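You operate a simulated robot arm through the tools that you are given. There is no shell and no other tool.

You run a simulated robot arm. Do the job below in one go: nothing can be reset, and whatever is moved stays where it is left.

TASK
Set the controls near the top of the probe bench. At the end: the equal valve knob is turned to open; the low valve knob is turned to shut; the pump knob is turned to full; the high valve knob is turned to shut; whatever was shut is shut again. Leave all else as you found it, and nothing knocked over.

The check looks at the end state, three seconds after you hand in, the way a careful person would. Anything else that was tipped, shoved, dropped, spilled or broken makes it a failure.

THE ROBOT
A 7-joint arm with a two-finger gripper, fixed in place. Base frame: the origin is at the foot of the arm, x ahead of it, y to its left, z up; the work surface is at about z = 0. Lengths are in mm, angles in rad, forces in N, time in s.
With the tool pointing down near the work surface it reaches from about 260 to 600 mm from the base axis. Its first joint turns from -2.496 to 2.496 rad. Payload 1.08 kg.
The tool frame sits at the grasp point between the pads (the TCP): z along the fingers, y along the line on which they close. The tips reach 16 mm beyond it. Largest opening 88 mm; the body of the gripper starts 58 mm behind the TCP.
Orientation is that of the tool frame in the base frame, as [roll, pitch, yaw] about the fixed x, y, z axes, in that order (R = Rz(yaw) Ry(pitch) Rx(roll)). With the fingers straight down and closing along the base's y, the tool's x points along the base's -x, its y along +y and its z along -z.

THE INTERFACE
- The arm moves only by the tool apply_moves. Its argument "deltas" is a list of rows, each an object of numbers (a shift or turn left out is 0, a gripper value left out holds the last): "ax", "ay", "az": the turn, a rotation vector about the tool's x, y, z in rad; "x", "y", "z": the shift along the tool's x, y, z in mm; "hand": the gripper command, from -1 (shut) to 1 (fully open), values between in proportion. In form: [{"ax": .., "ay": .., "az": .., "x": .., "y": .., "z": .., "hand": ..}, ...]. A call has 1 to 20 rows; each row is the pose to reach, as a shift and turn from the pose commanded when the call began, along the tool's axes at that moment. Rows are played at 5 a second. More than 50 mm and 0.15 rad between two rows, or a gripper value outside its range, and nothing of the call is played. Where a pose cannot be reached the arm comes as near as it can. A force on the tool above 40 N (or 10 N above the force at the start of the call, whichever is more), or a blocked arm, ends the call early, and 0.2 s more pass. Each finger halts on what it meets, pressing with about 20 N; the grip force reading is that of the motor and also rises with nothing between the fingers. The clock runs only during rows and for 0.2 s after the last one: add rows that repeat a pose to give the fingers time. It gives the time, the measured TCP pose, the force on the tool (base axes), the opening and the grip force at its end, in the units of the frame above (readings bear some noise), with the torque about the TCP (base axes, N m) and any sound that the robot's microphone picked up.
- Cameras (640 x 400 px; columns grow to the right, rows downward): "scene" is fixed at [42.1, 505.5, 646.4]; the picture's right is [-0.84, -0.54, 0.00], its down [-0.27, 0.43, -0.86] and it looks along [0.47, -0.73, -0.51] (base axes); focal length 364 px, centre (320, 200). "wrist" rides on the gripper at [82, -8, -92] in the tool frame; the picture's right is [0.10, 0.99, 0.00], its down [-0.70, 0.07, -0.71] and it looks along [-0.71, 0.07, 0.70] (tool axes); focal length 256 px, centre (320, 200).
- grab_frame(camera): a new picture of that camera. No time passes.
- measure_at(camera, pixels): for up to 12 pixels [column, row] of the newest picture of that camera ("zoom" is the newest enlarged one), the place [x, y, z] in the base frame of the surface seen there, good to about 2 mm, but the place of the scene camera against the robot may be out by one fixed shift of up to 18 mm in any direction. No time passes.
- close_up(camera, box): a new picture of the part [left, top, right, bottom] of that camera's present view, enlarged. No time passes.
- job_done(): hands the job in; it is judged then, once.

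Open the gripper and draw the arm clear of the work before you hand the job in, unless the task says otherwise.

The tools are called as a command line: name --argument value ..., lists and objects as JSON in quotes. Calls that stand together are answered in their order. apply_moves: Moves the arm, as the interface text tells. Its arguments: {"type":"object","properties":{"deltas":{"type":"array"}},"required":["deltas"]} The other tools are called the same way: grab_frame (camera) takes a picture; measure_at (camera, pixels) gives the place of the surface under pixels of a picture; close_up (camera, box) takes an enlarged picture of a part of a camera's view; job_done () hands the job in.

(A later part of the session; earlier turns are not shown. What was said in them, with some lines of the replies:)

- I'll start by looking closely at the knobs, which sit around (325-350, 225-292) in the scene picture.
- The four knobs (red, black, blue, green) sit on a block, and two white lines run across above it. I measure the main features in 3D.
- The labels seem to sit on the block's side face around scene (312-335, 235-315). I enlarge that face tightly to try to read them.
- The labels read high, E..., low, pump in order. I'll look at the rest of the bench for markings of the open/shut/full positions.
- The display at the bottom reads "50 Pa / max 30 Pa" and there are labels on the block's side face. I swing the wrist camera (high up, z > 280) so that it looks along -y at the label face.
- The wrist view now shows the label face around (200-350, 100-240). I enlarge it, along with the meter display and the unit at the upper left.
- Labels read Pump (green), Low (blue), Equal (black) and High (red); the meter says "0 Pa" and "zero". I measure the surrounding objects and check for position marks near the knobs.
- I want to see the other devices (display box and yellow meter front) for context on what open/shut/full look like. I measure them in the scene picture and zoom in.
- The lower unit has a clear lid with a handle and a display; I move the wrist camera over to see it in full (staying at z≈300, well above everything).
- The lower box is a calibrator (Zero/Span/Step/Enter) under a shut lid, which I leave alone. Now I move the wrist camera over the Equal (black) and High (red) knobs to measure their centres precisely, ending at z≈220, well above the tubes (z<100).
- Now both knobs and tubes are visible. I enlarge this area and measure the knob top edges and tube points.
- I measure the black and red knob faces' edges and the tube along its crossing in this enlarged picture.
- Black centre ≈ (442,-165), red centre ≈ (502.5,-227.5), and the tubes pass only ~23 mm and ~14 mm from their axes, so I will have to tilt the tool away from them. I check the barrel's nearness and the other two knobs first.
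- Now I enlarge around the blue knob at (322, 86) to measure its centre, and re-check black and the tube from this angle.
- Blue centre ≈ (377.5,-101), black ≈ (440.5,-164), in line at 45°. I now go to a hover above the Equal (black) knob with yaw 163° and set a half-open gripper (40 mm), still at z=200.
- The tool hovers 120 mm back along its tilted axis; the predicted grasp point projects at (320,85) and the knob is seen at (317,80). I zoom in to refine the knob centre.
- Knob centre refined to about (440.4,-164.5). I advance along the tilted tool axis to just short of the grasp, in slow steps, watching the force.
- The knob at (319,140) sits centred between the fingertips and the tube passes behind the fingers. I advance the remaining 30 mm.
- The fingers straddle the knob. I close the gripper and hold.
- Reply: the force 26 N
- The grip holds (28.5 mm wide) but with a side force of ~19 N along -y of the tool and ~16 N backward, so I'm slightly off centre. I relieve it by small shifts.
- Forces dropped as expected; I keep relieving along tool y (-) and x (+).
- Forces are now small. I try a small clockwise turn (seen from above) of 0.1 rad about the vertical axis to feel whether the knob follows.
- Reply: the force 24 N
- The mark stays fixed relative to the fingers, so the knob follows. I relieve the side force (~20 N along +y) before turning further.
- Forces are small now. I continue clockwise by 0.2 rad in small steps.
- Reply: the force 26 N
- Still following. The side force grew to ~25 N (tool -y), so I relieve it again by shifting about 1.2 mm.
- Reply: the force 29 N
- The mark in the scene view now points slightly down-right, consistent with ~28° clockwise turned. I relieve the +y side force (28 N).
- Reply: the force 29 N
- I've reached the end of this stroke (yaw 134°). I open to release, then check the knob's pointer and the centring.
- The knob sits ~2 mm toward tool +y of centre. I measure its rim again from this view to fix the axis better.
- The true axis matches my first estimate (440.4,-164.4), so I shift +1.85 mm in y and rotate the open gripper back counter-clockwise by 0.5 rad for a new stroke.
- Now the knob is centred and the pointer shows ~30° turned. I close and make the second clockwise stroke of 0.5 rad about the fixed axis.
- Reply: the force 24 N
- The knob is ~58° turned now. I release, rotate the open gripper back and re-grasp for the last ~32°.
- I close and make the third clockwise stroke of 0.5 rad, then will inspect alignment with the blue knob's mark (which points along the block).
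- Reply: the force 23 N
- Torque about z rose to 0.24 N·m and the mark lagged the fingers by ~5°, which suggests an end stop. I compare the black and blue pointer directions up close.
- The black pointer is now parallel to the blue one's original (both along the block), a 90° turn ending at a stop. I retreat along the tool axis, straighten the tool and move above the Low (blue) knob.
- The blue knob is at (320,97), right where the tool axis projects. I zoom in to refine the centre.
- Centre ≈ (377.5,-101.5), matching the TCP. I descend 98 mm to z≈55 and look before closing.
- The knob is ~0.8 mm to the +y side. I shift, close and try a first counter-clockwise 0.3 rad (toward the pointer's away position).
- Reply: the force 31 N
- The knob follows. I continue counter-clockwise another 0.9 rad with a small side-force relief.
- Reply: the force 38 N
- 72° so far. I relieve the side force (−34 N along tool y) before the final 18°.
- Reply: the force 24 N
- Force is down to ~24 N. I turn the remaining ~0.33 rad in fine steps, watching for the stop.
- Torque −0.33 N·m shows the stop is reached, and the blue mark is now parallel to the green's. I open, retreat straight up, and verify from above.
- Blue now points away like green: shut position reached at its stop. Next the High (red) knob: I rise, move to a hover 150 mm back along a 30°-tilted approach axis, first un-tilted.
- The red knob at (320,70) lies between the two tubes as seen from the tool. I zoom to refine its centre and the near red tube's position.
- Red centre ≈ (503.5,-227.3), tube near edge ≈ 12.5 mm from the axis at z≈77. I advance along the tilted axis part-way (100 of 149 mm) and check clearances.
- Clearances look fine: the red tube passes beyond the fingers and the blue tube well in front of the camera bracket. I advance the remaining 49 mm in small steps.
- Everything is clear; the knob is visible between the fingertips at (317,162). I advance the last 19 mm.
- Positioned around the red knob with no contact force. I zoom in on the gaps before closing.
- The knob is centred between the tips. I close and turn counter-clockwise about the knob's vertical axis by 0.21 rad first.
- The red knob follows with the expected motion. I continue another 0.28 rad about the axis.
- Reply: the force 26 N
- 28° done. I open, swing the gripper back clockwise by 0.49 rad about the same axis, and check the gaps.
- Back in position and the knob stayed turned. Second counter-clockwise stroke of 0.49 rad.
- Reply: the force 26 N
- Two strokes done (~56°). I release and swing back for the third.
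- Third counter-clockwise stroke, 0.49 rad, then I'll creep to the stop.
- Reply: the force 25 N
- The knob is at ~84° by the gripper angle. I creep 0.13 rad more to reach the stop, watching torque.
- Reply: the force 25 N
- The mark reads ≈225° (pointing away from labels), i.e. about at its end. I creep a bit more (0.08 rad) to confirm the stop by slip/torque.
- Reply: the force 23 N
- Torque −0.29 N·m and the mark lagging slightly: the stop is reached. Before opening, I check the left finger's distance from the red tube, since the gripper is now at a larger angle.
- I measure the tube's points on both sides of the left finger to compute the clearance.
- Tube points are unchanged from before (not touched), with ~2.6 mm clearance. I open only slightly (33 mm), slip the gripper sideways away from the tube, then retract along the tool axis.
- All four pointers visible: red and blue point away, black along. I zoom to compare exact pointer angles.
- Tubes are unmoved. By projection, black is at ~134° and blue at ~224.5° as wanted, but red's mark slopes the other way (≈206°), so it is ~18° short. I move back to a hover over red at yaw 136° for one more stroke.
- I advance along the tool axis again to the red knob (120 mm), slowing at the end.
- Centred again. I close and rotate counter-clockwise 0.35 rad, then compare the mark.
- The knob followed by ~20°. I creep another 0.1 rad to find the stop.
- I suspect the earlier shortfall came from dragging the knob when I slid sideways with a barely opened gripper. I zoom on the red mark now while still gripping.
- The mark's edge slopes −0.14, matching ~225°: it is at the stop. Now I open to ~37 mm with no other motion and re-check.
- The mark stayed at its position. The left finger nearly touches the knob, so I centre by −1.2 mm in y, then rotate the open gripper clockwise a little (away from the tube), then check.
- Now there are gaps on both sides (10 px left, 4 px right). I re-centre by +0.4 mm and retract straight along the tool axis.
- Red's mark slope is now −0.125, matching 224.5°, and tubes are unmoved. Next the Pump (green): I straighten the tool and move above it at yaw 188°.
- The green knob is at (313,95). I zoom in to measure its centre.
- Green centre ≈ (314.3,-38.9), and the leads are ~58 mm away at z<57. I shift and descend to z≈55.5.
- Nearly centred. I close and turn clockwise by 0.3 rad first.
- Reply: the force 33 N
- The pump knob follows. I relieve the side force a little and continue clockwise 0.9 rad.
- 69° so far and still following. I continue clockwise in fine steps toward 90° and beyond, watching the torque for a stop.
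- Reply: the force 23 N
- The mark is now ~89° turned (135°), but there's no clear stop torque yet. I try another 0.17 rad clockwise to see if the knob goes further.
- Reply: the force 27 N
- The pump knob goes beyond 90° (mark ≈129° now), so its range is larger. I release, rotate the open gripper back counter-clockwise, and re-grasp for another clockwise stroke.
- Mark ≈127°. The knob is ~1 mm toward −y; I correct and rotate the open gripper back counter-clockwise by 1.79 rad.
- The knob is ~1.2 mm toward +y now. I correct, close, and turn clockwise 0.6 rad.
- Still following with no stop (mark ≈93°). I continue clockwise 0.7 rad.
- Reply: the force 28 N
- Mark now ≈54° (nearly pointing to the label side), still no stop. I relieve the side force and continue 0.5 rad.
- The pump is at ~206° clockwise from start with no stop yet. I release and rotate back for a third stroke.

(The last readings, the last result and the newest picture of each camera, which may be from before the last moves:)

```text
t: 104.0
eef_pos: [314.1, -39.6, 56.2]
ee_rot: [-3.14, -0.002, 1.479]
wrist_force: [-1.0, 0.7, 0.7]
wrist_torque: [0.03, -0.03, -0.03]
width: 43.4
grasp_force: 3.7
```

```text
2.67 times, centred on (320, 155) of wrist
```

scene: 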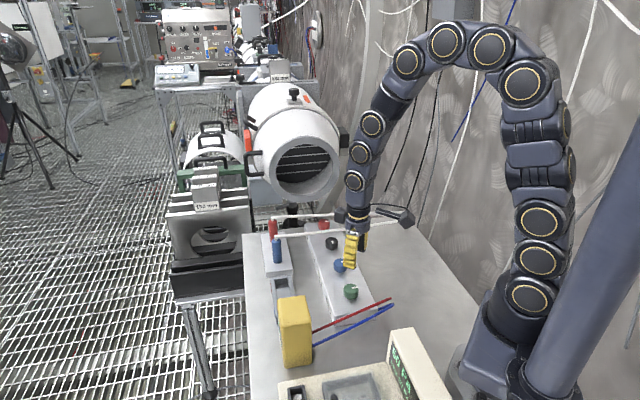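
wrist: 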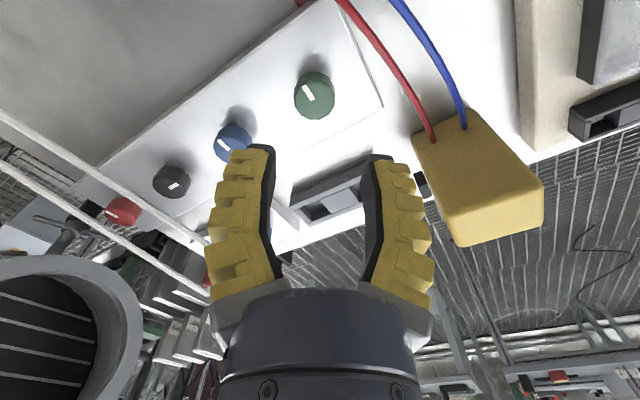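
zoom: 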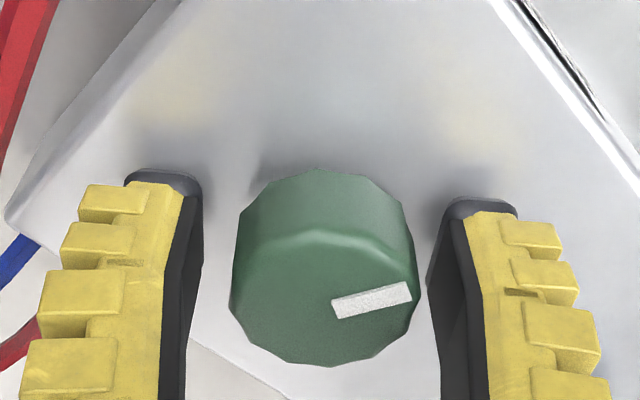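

I shift +0.8 mm in y and rotate back 1.8 rad with the gripper open.

apply_moves --deltas '[{"y": 0.8}, {"y": 0.8, "az": -0.14}, {"y": 0.8, "az": -0.28}, {"y": 0.8, "az": -0.42}, {"y": 0.8, "az": -0.56}, {"y": 0.8, "az": -0.7}, {"y": 0.8, "az": -0.84}, {"y": 0.8, "az": -0.98}, {"y": 0.8, "az": -1.12}, {"y": 0.8, "az": -1.26}, {"y": 0.8, "az": -1.4}, {"y": 0.8, "az": -1.54}, {"y": 0.8, "az": -1.68}, {"y": 0.8, "az": -1.8}, {"y": 0.8, "az": -1.8}]'

close_up --camera "wrist" --box '[220, 80, 420, 230]'

```text
t: 107.2
eef_pos: [316.3, -38.4, 54.5]
ee_rot: [-3.141, -0.002, -3.003]
wrist_force: [-1.2, -0.4, 0.2]
wrist_torque: [0.01, 0.0, 0.0]
width: 43.8
grasp_force: 3.7
```

```text
2.67 times, centred on (320, 155) of wrist
```

zoom: 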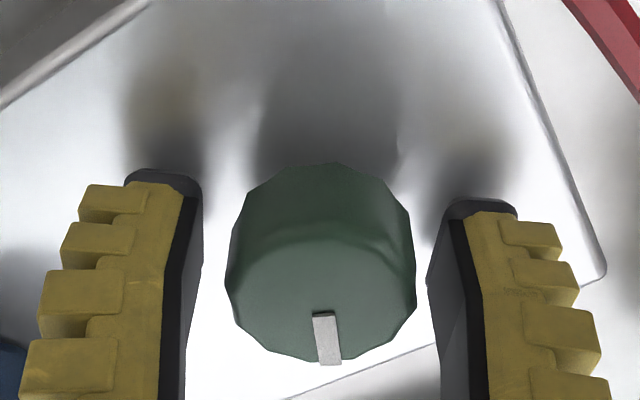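

Centred well. I close and continue clockwise, 0.6 rad in small steps.

apply_moves --deltas '[{"y": 0.6}, {"y": 0.6, "hand": -1}, {"y": 0.6, "hand": -1}, {"y": 0.6, "hand": -1}, {"y": 0.5, "az": 0.06}, {"y": 0.4, "az": 0.12}, {"y": 0.3, "az": 0.18}, {"y": 0.2, "az": 0.24}, {"y": 0.1, "az": 0.3}, {"y": 0, "az": 0.36}, {"y": 0, "az": 0.42}, {"y": 0, "az": 0.48}, {"y": 0, "az": 0.54}, {"y": 0, "az": 0.6}, {"y": 0, "az": 0.6}]'

close_up --camera "wrist" --box '[220, 80, 420, 230]'

close_up --camera "scene" --box '[330, 270, 370, 310]'

```text
t: 110.4
eef_pos: [315.0, -38.4, 55.9]
ee_rot: [-3.14, -0.002, 2.677]
wrist_force: [-11.5, -25.6, 3.5]
wrist_torque: [-0.14, 0.09, 0.05]
width: 27.9
grasp_force: 21.8
```

```text
2.67 times, centred on (320, 155) of wrist
```

zoom: 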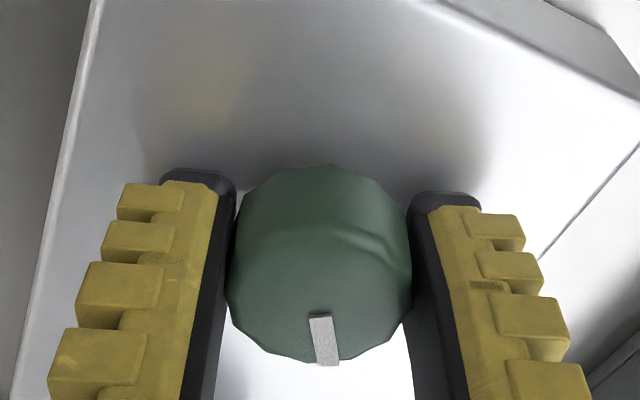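

```text
10.00 times, centred on (350, 290) of scene
```

zoom: 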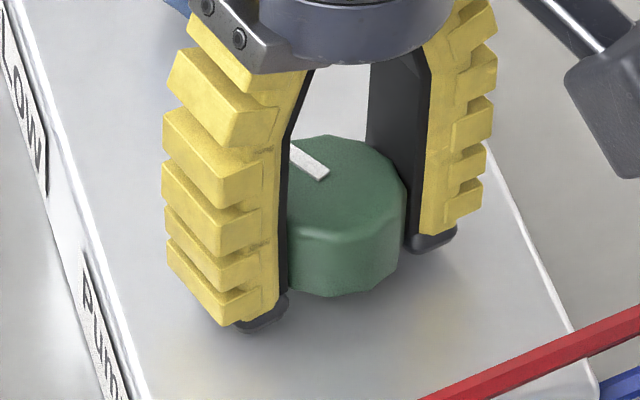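

~240° now, still following. I relieve and continue 0.4 rad, watching for the stop at 270°.

apply_moves --deltas '[{"y": -0.5}, {"y": -0.7, "az": 0.05}, {"y": -0.7, "az": 0.1}, {"y": -0.7, "az": 0.15}, {"y": -0.7, "az": 0.2}, {"y": -0.7, "az": 0.25}, {"y": -0.7, "az": 0.3}, {"y": -0.7, "az": 0.35}, {"y": -0.7, "az": 0.4}, {"y": -0.7, "az": 0.4}]'

close_up --camera "wrist" --box '[220, 80, 420, 230]'

close_up --camera "scene" --box '[330, 270, 370, 310]'

```text
t: 112.6
eef_pos: [315.6, -40.9, 55.2]
ee_rot: [3.141, 0.0, 2.278]
wrist_force: [-12.7, -11.0, 9.6]
wrist_torque: [-0.02, 0.18, 0.01]
width: 26.3
grasp_force: 22.1
```

```text
2.67 times, centred on (320, 155) of wrist
```

zoom: 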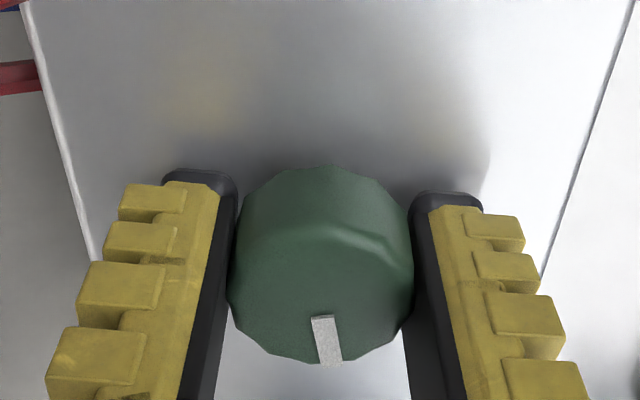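

```text
10.00 times, centred on (350, 290) of scene
```

zoom: 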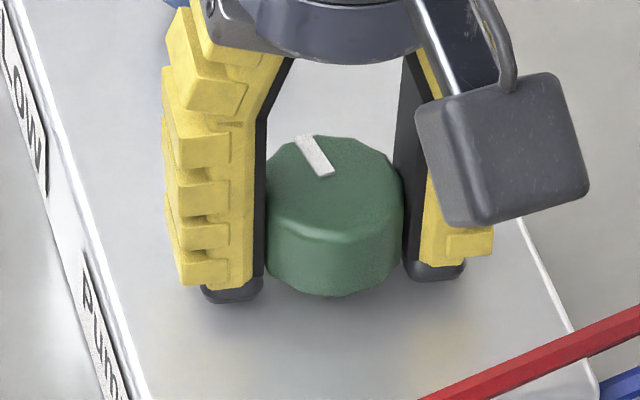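

Mark ≈ −40° (≈264° turned). I continue in very fine steps for 0.3 rad to see whether there is a stop near 270°.

apply_moves --deltas '[{"az": 0.04}, {"az": 0.08}, {"az": 0.12}, {"az": 0.16}, {"az": 0.2}, {"az": 0.24}, {"az": 0.28}, {"az": 0.28}]'

close_up --camera "wrist" --box '[220, 80, 420, 230]'

close_up --camera "scene" --box '[330, 270, 370, 310]'

```text
t: 114.4
eef_pos: [315.5, -39.2, 54.6]
ee_rot: [-3.139, -0.002, 1.998]
wrist_force: [-19.0, -15.1, 4.5]
wrist_torque: [-0.14, 0.12, 0.03]
width: 26.3
grasp_force: 22.1
```

```text
2.67 times, centred on (320, 155) of wrist
```

zoom: 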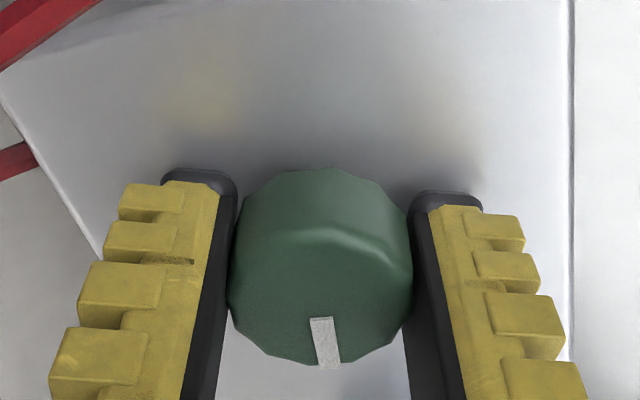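

```text
10.00 times, centred on (350, 290) of scene
```

zoom: 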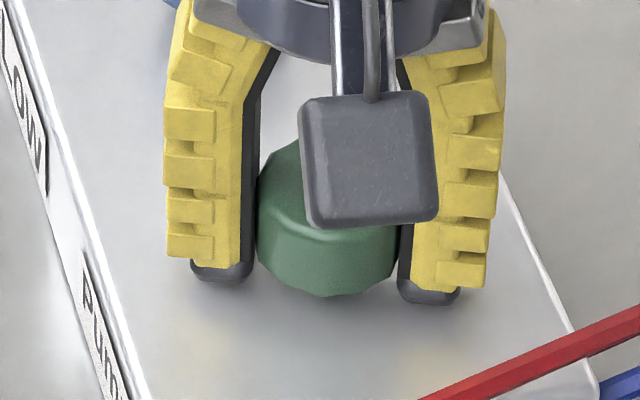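

Still following past ~280°. I continue clockwise to see if a stop exists before a full turn.

apply_moves --deltas '[{"y": -0.5}, {"y": -0.6, "az": 0.06}, {"y": -0.6, "az": 0.12}, {"y": -0.6, "az": 0.18}, {"y": -0.6, "az": 0.24}, {"y": -0.6, "az": 0.3}, {"y": -0.6, "az": 0.36}, {"y": -0.6, "az": 0.42}, {"y": -0.6, "az": 0.48}, {"y": -0.6, "az": 0.48}]'

close_up --camera "wrist" --box '[220, 80, 420, 230]'

close_up --camera "scene" --box '[330, 270, 370, 310]'

```text
t: 116.6
eef_pos: [313.7, -39.2, 56.4]
ee_rot: [3.14, -0.002, 1.517]
wrist_force: [-1.8, 15.4, -5.8]
wrist_torque: [0.19, -0.04, -0.02]
width: 25.9
grasp_force: 21.9
```

```text
2.67 times, centred on (320, 155) of wrist
```

zoom: 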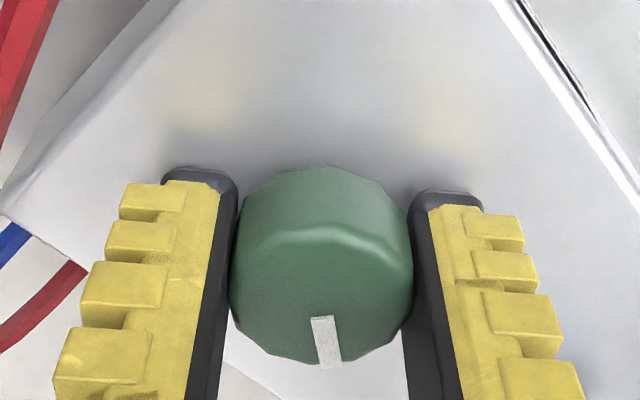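

```text
10.00 times, centred on (350, 290) of scene
```

zoom: 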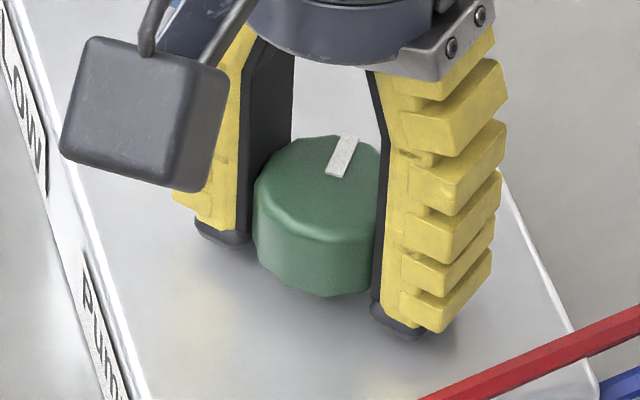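

~308° turned, and still no stop. I release and rotate back for another stroke to look for a stop before a full turn.

apply_moves --deltas '[{"hand": -0.12}, {"hand": -0.12}, {"hand": -0.12}, {"y": 0.4, "az": -0.14}, {"y": 0.4, "az": -0.28}, {"y": 0.4, "az": -0.42}, {"y": 0.4, "az": -0.56}, {"y": 0.4, "az": -0.7}, {"y": 0.4, "az": -0.84}, {"y": 0.4, "az": -0.98}, {"y": 0.4, "az": -1.12}, {"y": 0.4, "az": -1.26}, {"y": 0.4, "az": -1.4}, {"y": 0.4, "az": -1.54}, {"y": 0.4, "az": -1.68}, {"y": 0.4, "az": -1.78}, {"y": 0.4, "az": -1.78}]'

close_up --camera "wrist" --box '[220, 80, 420, 230]'

close_up --camera "scene" --box '[300, 215, 380, 310]'

```text
t: 120.2
eef_pos: [315.8, -40.1, 55.0]
ee_rot: [3.141, 0.0, -2.981]
wrist_force: [0.4, -0.5, -0.2]
wrist_torque: [0.01, 0.01, 0.0]
width: 43.2
grasp_force: 3.2
```

```text
2.67 times, centred on (320, 155) of wrist
```

zoom: 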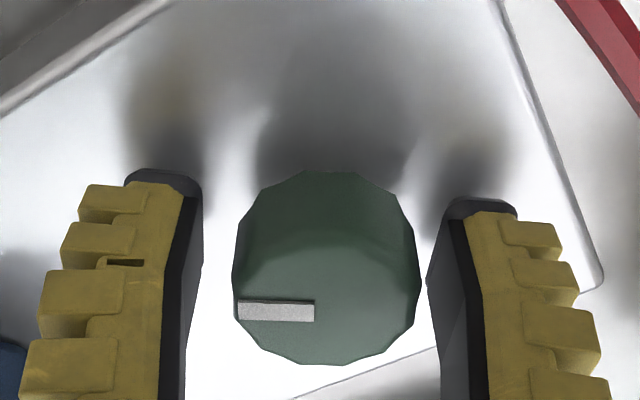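

```text
4.21 times, centred on (340, 262) of scene
```

zoom: 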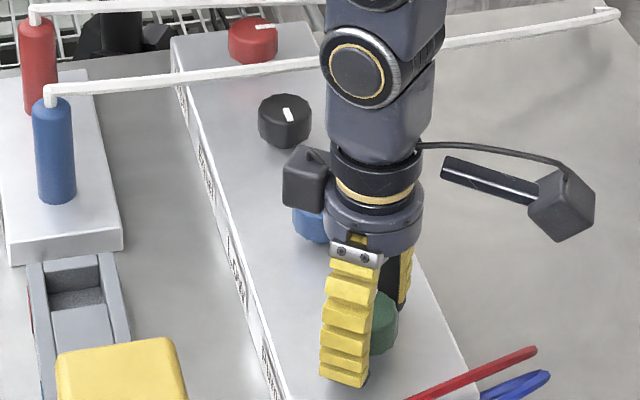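

Mark ≈279° (≈305° turned). I centre, close and continue clockwise 0.9 rad in fine steps.

apply_moves --deltas '[{"y": 1.0}, {"y": 1.0, "hand": -1}, {"y": 1.0, "hand": -1}, {"y": 1.0, "hand": -1}, {"y": 0.8, "az": 0.06}, {"y": 0.7, "az": 0.12}, {"y": 0.6, "az": 0.18}, {"y": 0.5, "az": 0.24}, {"y": 0.4, "az": 0.3}, {"y": 0.3, "az": 0.36}, {"y": 0.2, "az": 0.42}, {"y": 0.1, "az": 0.48}, {"y": 0, "az": 0.54}, {"y": 0, "az": 0.6}, {"y": 0, "az": 0.6}]'

close_up --camera "wrist" --box '[220, 80, 420, 230]'

close_up --camera "scene" --box '[330, 270, 370, 310]'

```text
t: 123.4
eef_pos: [313.9, -38.9, 54.9]
ee_rot: [-3.14, -0.004, 2.701]
wrist_force: [-4.6, 35.1, -0.9]
wrist_torque: [0.14, 0.17, 0.27]
width: 27.6
grasp_force: 21.8
```

```text
2.67 times, centred on (320, 155) of wrist
```

zoom: 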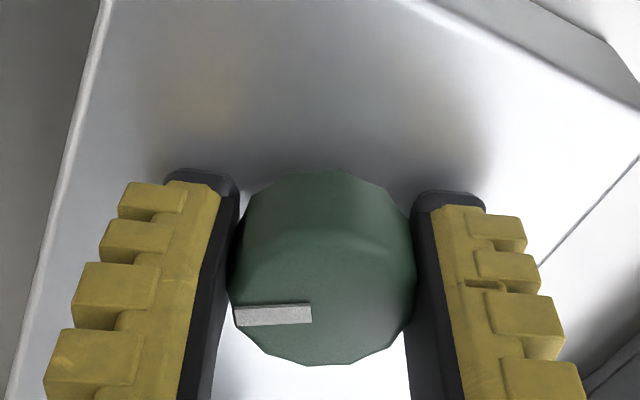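

```text
10.00 times, centred on (350, 290) of scene
```

zoom: 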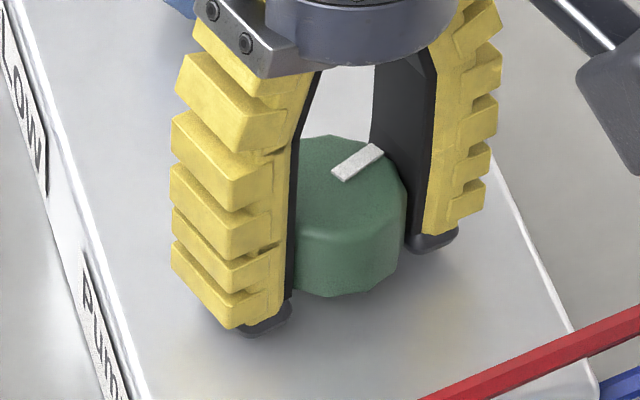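

Torque rose to 0.27 N·m and the mark lags the fingers by ~6°: a stop, with the mark ≈254.5° (≈330° of travel). I creep 0.1 rad more to confirm.

apply_moves --deltas '[{"y": 0.6, "az": 0.0}, {"y": 0.8, "az": 0.04}, {"y": 0.8, "az": 0.08}, {"y": 0.8, "az": 0.1}, {"y": 0.8, "az": 0.1}]'

close_up --camera "wrist" --box '[220, 80, 420, 230]'

close_up --camera "scene" --box '[330, 270, 370, 310]'

```text
t: 124.6
eef_pos: [316.7, -40.8, 55.1]
ee_rot: [3.141, 0.0, 2.598]
wrist_force: [-7.3, 17.8, 5.5]
wrist_torque: [0.09, 0.17, 0.06]
width: 26.3
grasp_force: 21.7
```

```text
2.67 times, centred on (320, 155) of wrist
```

zoom: 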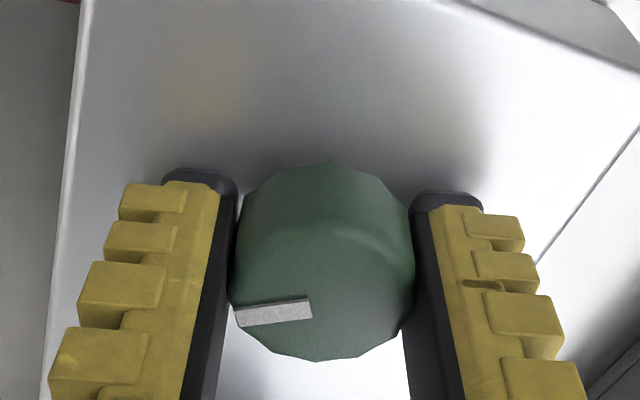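

```text
10.00 times, centred on (350, 290) of scene
```

zoom: 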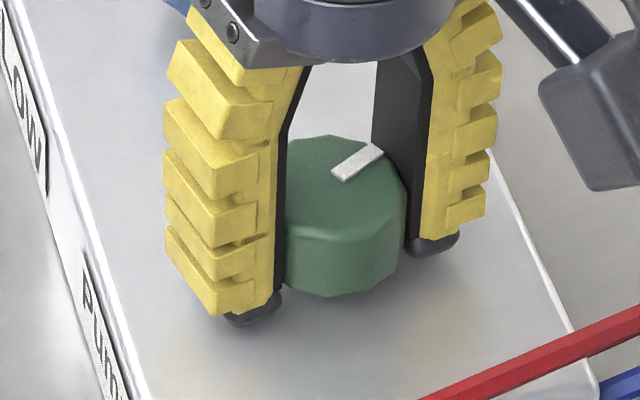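

The mark didn't move while the fingers slipped on: the pump is at its far end stop (full). I open and rise straight up, then verify all pointers.

apply_moves --deltas '[{"hand": -0.05}, {"hand": -0.05}, {"hand": -0.05}, {"z": -15}, {"z": -40}, {"z": -80}, {"z": -120}]'

close_up --camera "scene" --box '[330, 270, 370, 310]'

grab_frame --camera "wrist"

```text
t: 126.2
eef_pos: [316.5, -38.5, 174.2]
ee_rot: [-3.141, -0.002, 2.599]
wrist_force: [-0.8, 0.6, -0.4]
wrist_torque: [-0.03, 0.02, -0.01]
width: 46.3
grasp_force: 3.6
```

```text
10.00 times, centred on (350, 290) of scene
```

zoom: 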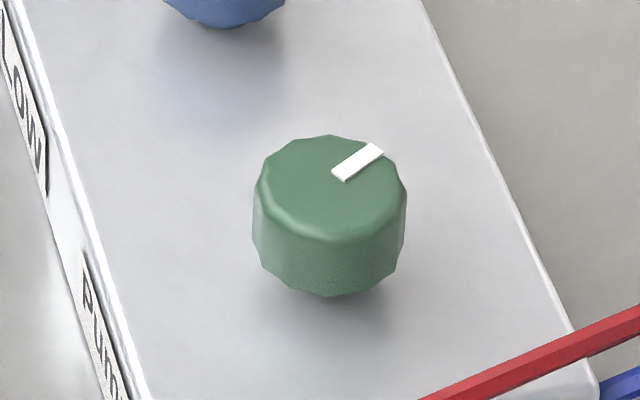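

```text
taken
```

wrist: 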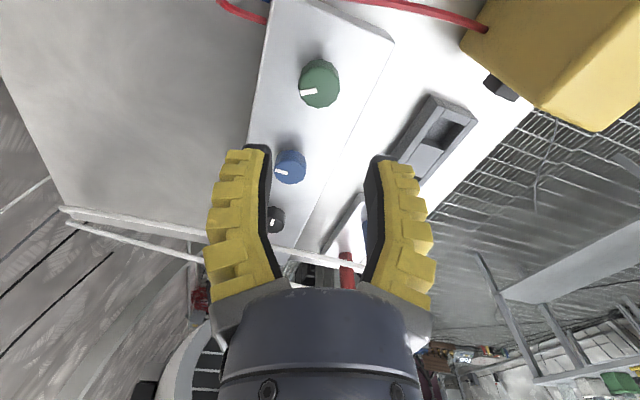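

Pump pointer is stable at its end stop. I zoom in on the others to double check their final angles and the surroundings.

close_up --camera "scene" --box '[322, 234, 342, 252]'

close_up --camera "scene" --box '[330, 256, 352, 274]'

close_up --camera "scene" --box '[312, 216, 338, 232]'

grab_frame --camera "scene"

```text
16.00 times, centred on (332, 243) of scene
```

zoom: 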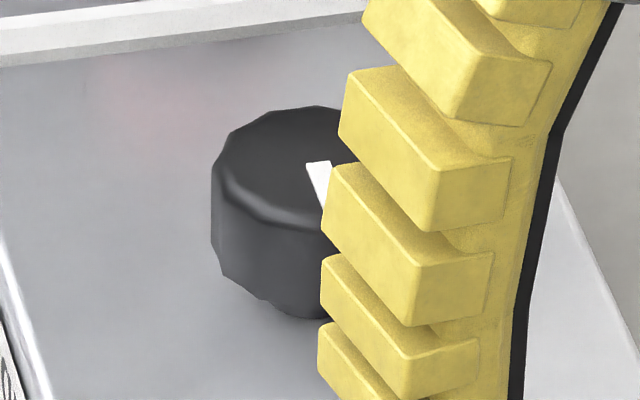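

```text
16.00 times, centred on (341, 265) of scene
```

zoom: 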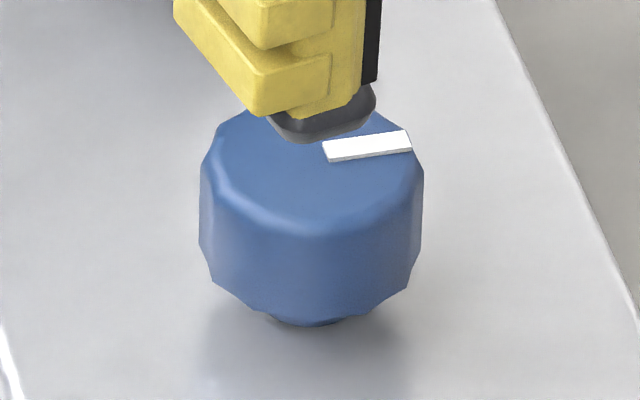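

```text
16.00 times, centred on (325, 224) of scene
```

zoom: 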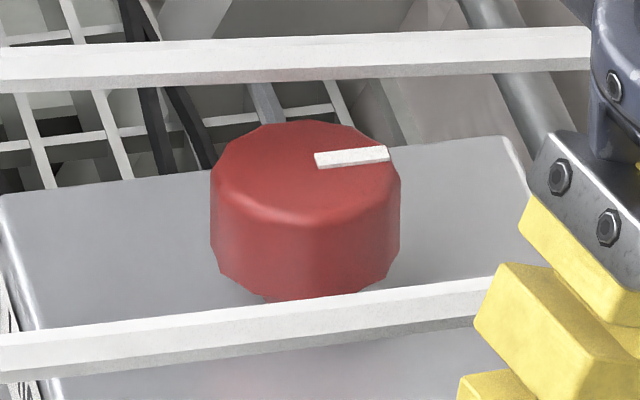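

```text
taken
```

scene: 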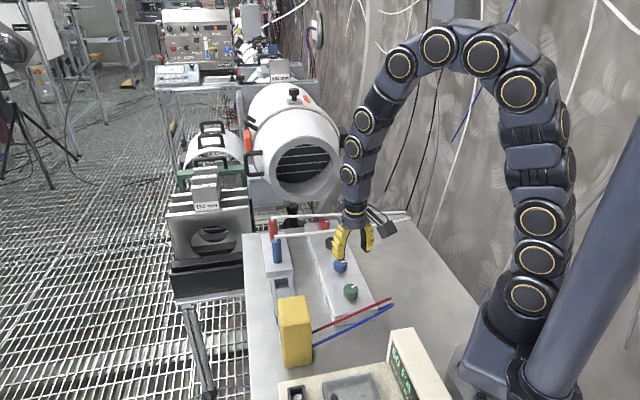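

The tubes and blue/red pointers are fine. I raise the arm and move to the earlier look-out pose to view everything (meter, knobs, labels) once more.

apply_moves --deltas '[{"z": -40}, {"z": -80}, {"z": -106}, {"z": -106, "x": -3, "y": 28, "az": 0.14}, {"z": -106, "x": -7, "y": 56, "az": 0.28}, {"z": -106, "x": -10, "y": 84, "az": 0.42}, {"z": -106, "x": -13, "y": 112, "az": 0.56}, {"z": -106, "x": -17, "y": 140, "az": 0.7}, {"z": -106, "x": -20, "y": 168, "az": 0.84}, {"z": -106, "x": -23, "y": 190, "az": 0.96}, {"z": -106, "x": -23.8, "y": 198.7, "az": 1.028, "hand": 1}, {"z": -106, "x": -23.8, "y": 198.7, "az": 1.028}]'

grab_frame --camera "wrist"

close_up --camera "wrist" --box '[190, 100, 390, 260]'

close_up --camera "wrist" --box '[160, 0, 320, 110]'

```text
t: 128.8
eef_pos: [438.5, 118.8, 280.0]
ee_rot: [-3.141, -0.001, 1.571]
wrist_force: [-0.1, 0.1, -0.1]
wrist_torque: [-0.01, 0.01, 0.0]
width: 88.1
grasp_force: 0.0
```

```text
taken
```

wrist: 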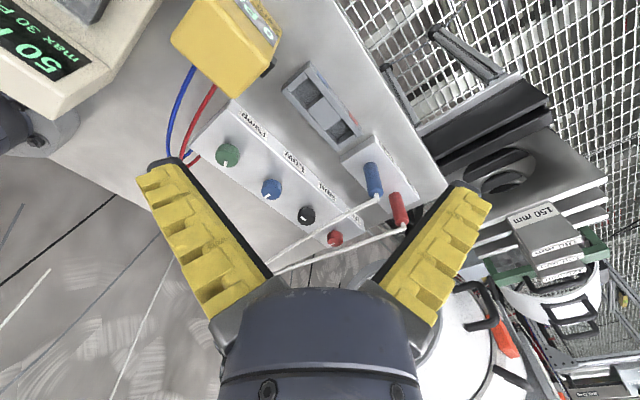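

```text
2.50 times, centred on (290, 180) of wrist
```

zoom: 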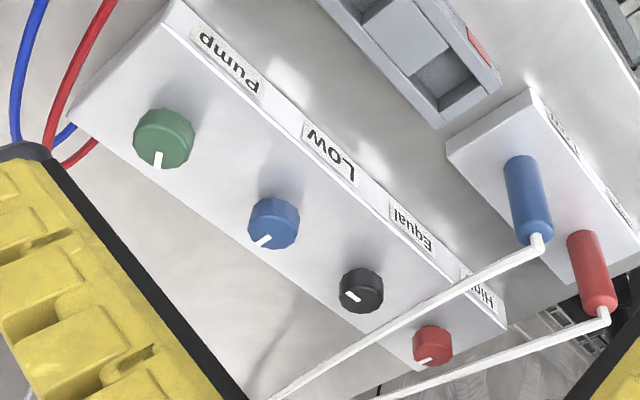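

```text
3.64 times, centred on (240, 55) of wrist
```

zoom: 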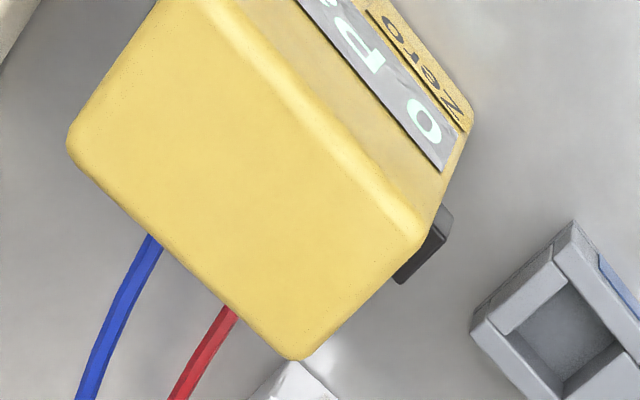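

Everything stands as before and the labels confirm which knob is which. I check black's pointer once more unobstructed and move the arm back to its starting pose.

close_up --camera "scene" --box '[300, 210, 380, 310]'

apply_moves --deltas '[{"x": -12, "y": -2, "z": -7, "az": -0.14, "hand": 1}, {"x": -25, "y": -4, "z": -14, "az": -0.28}, {"x": -38, "y": -6, "z": -22, "az": -0.42}, {"x": -51, "y": -8, "z": -30, "az": -0.56}, {"x": -64, "y": -10, "z": -38, "az": -0.7}, {"x": -77, "y": -12, "z": -46, "az": -0.84}, {"x": -90, "y": -14, "z": -54, "az": -0.98}, {"x": -103, "y": -16, "z": -62, "az": -1.12}, {"x": -116, "y": -18, "z": -70, "az": -1.26}, {"x": -129, "y": -20, "z": -78, "az": -1.4}, {"x": -141, "y": -21, "z": -87, "az": -1.54}, {"x": -141, "y": -21, "z": -87, "az": -1.57}]'

grab_frame --camera "scene"

grab_frame --camera "wrist"

```text
4.00 times, centred on (340, 260) of scene
```

zoom: 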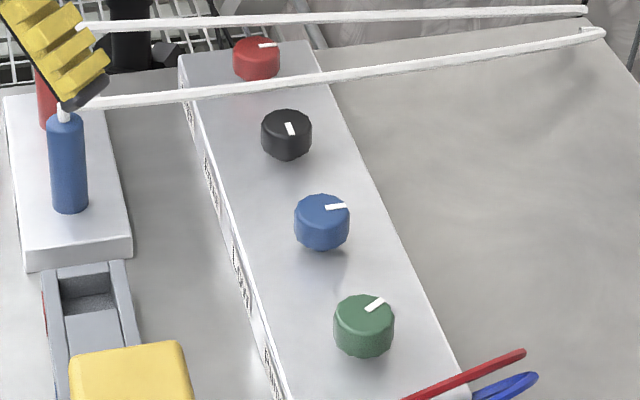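

```text
t: 131.4
eef_pos: [417.2, -20.7, 367.0]
ee_rot: [3.141, -0.002, -3.14]
wrist_force: [-0.2, 0.3, 0.7]
wrist_torque: [0.02, 0.02, -0.02]
width: 87.9
grasp_force: 0.1
```

```text
taken
```

scene: 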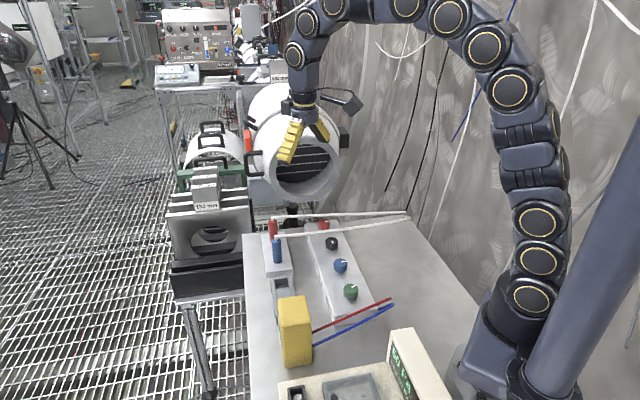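

```text
taken
```

wrist: 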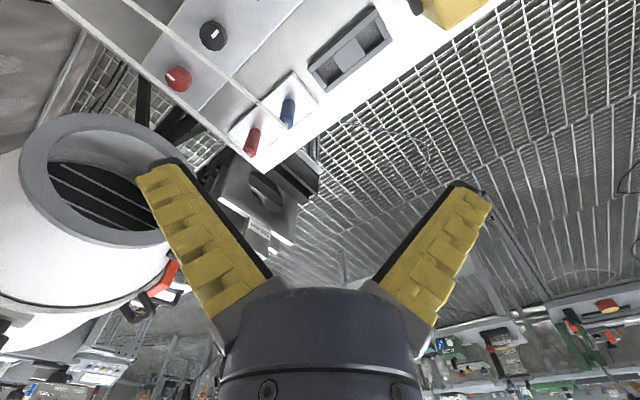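

The arm is back at its start pose and the bench looks as at the start except for the pointers. One last precise check of the black pointer.

close_up --camera "scene" --box '[322, 234, 342, 252]'

close_up --camera "scene" --box '[240, 200, 440, 330]'

```text
16.00 times, centred on (332, 243) of scene
```

zoom: 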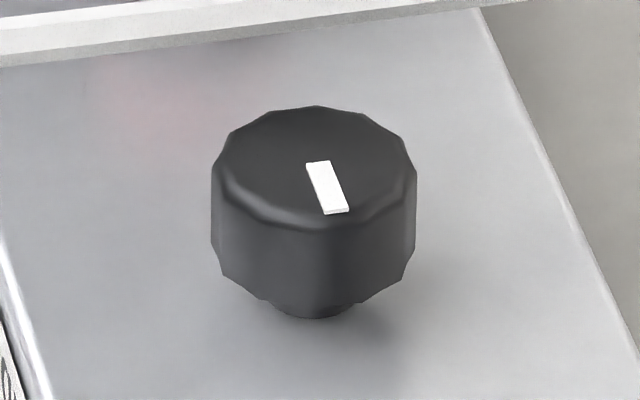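

```text
3.08 times, centred on (340, 265) of scene
```

zoom: 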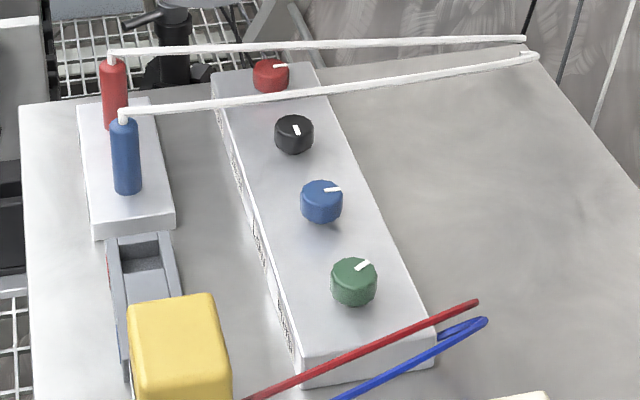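

Black's pointer slope (0.388) matches 134.5°, the along-the-block end. All four controls are set, nothing else has moved, and the gripper is open and clear, so I hand in the job.

job_done

```text
The job is handed in.
```

I set all four knobs and handed the job in. The bench carries no open, shut or full marks, so I worked out what each position means from the knobs' travel.

| Knob | Asked for | Where it ended |
|---|---|---|
| Equal (black) | open | 90° clockwise, now pointing along the block |
| Low (blue) | shut | 90° counter-clockwise, now pointing away from the labels |
| High (red) | shut | 90° counter-clockwise, now pointing away from the labels |
| Pump (green) | full | about 330° clockwise, at its far end stop |

- **How I read the positions:** each valve knob swings 90° between two end stops. I took "along the block" as open and "away from the labels" as shut. The pump started where the shut valves point and turned about 330° to its stop, so I took its start as off and that stop as full.
- **High knob:** it slipped back about 18° when I first let go. I turned it to the stop again, and the final pictures show it in place.
- **Everything else:** the last pictures show the tubes, probes and yellow meter where they were at the start, and nothing knocked over. I never touched the calibrator box or its lid.

The gripper is open and the arm is back at its starting pose.
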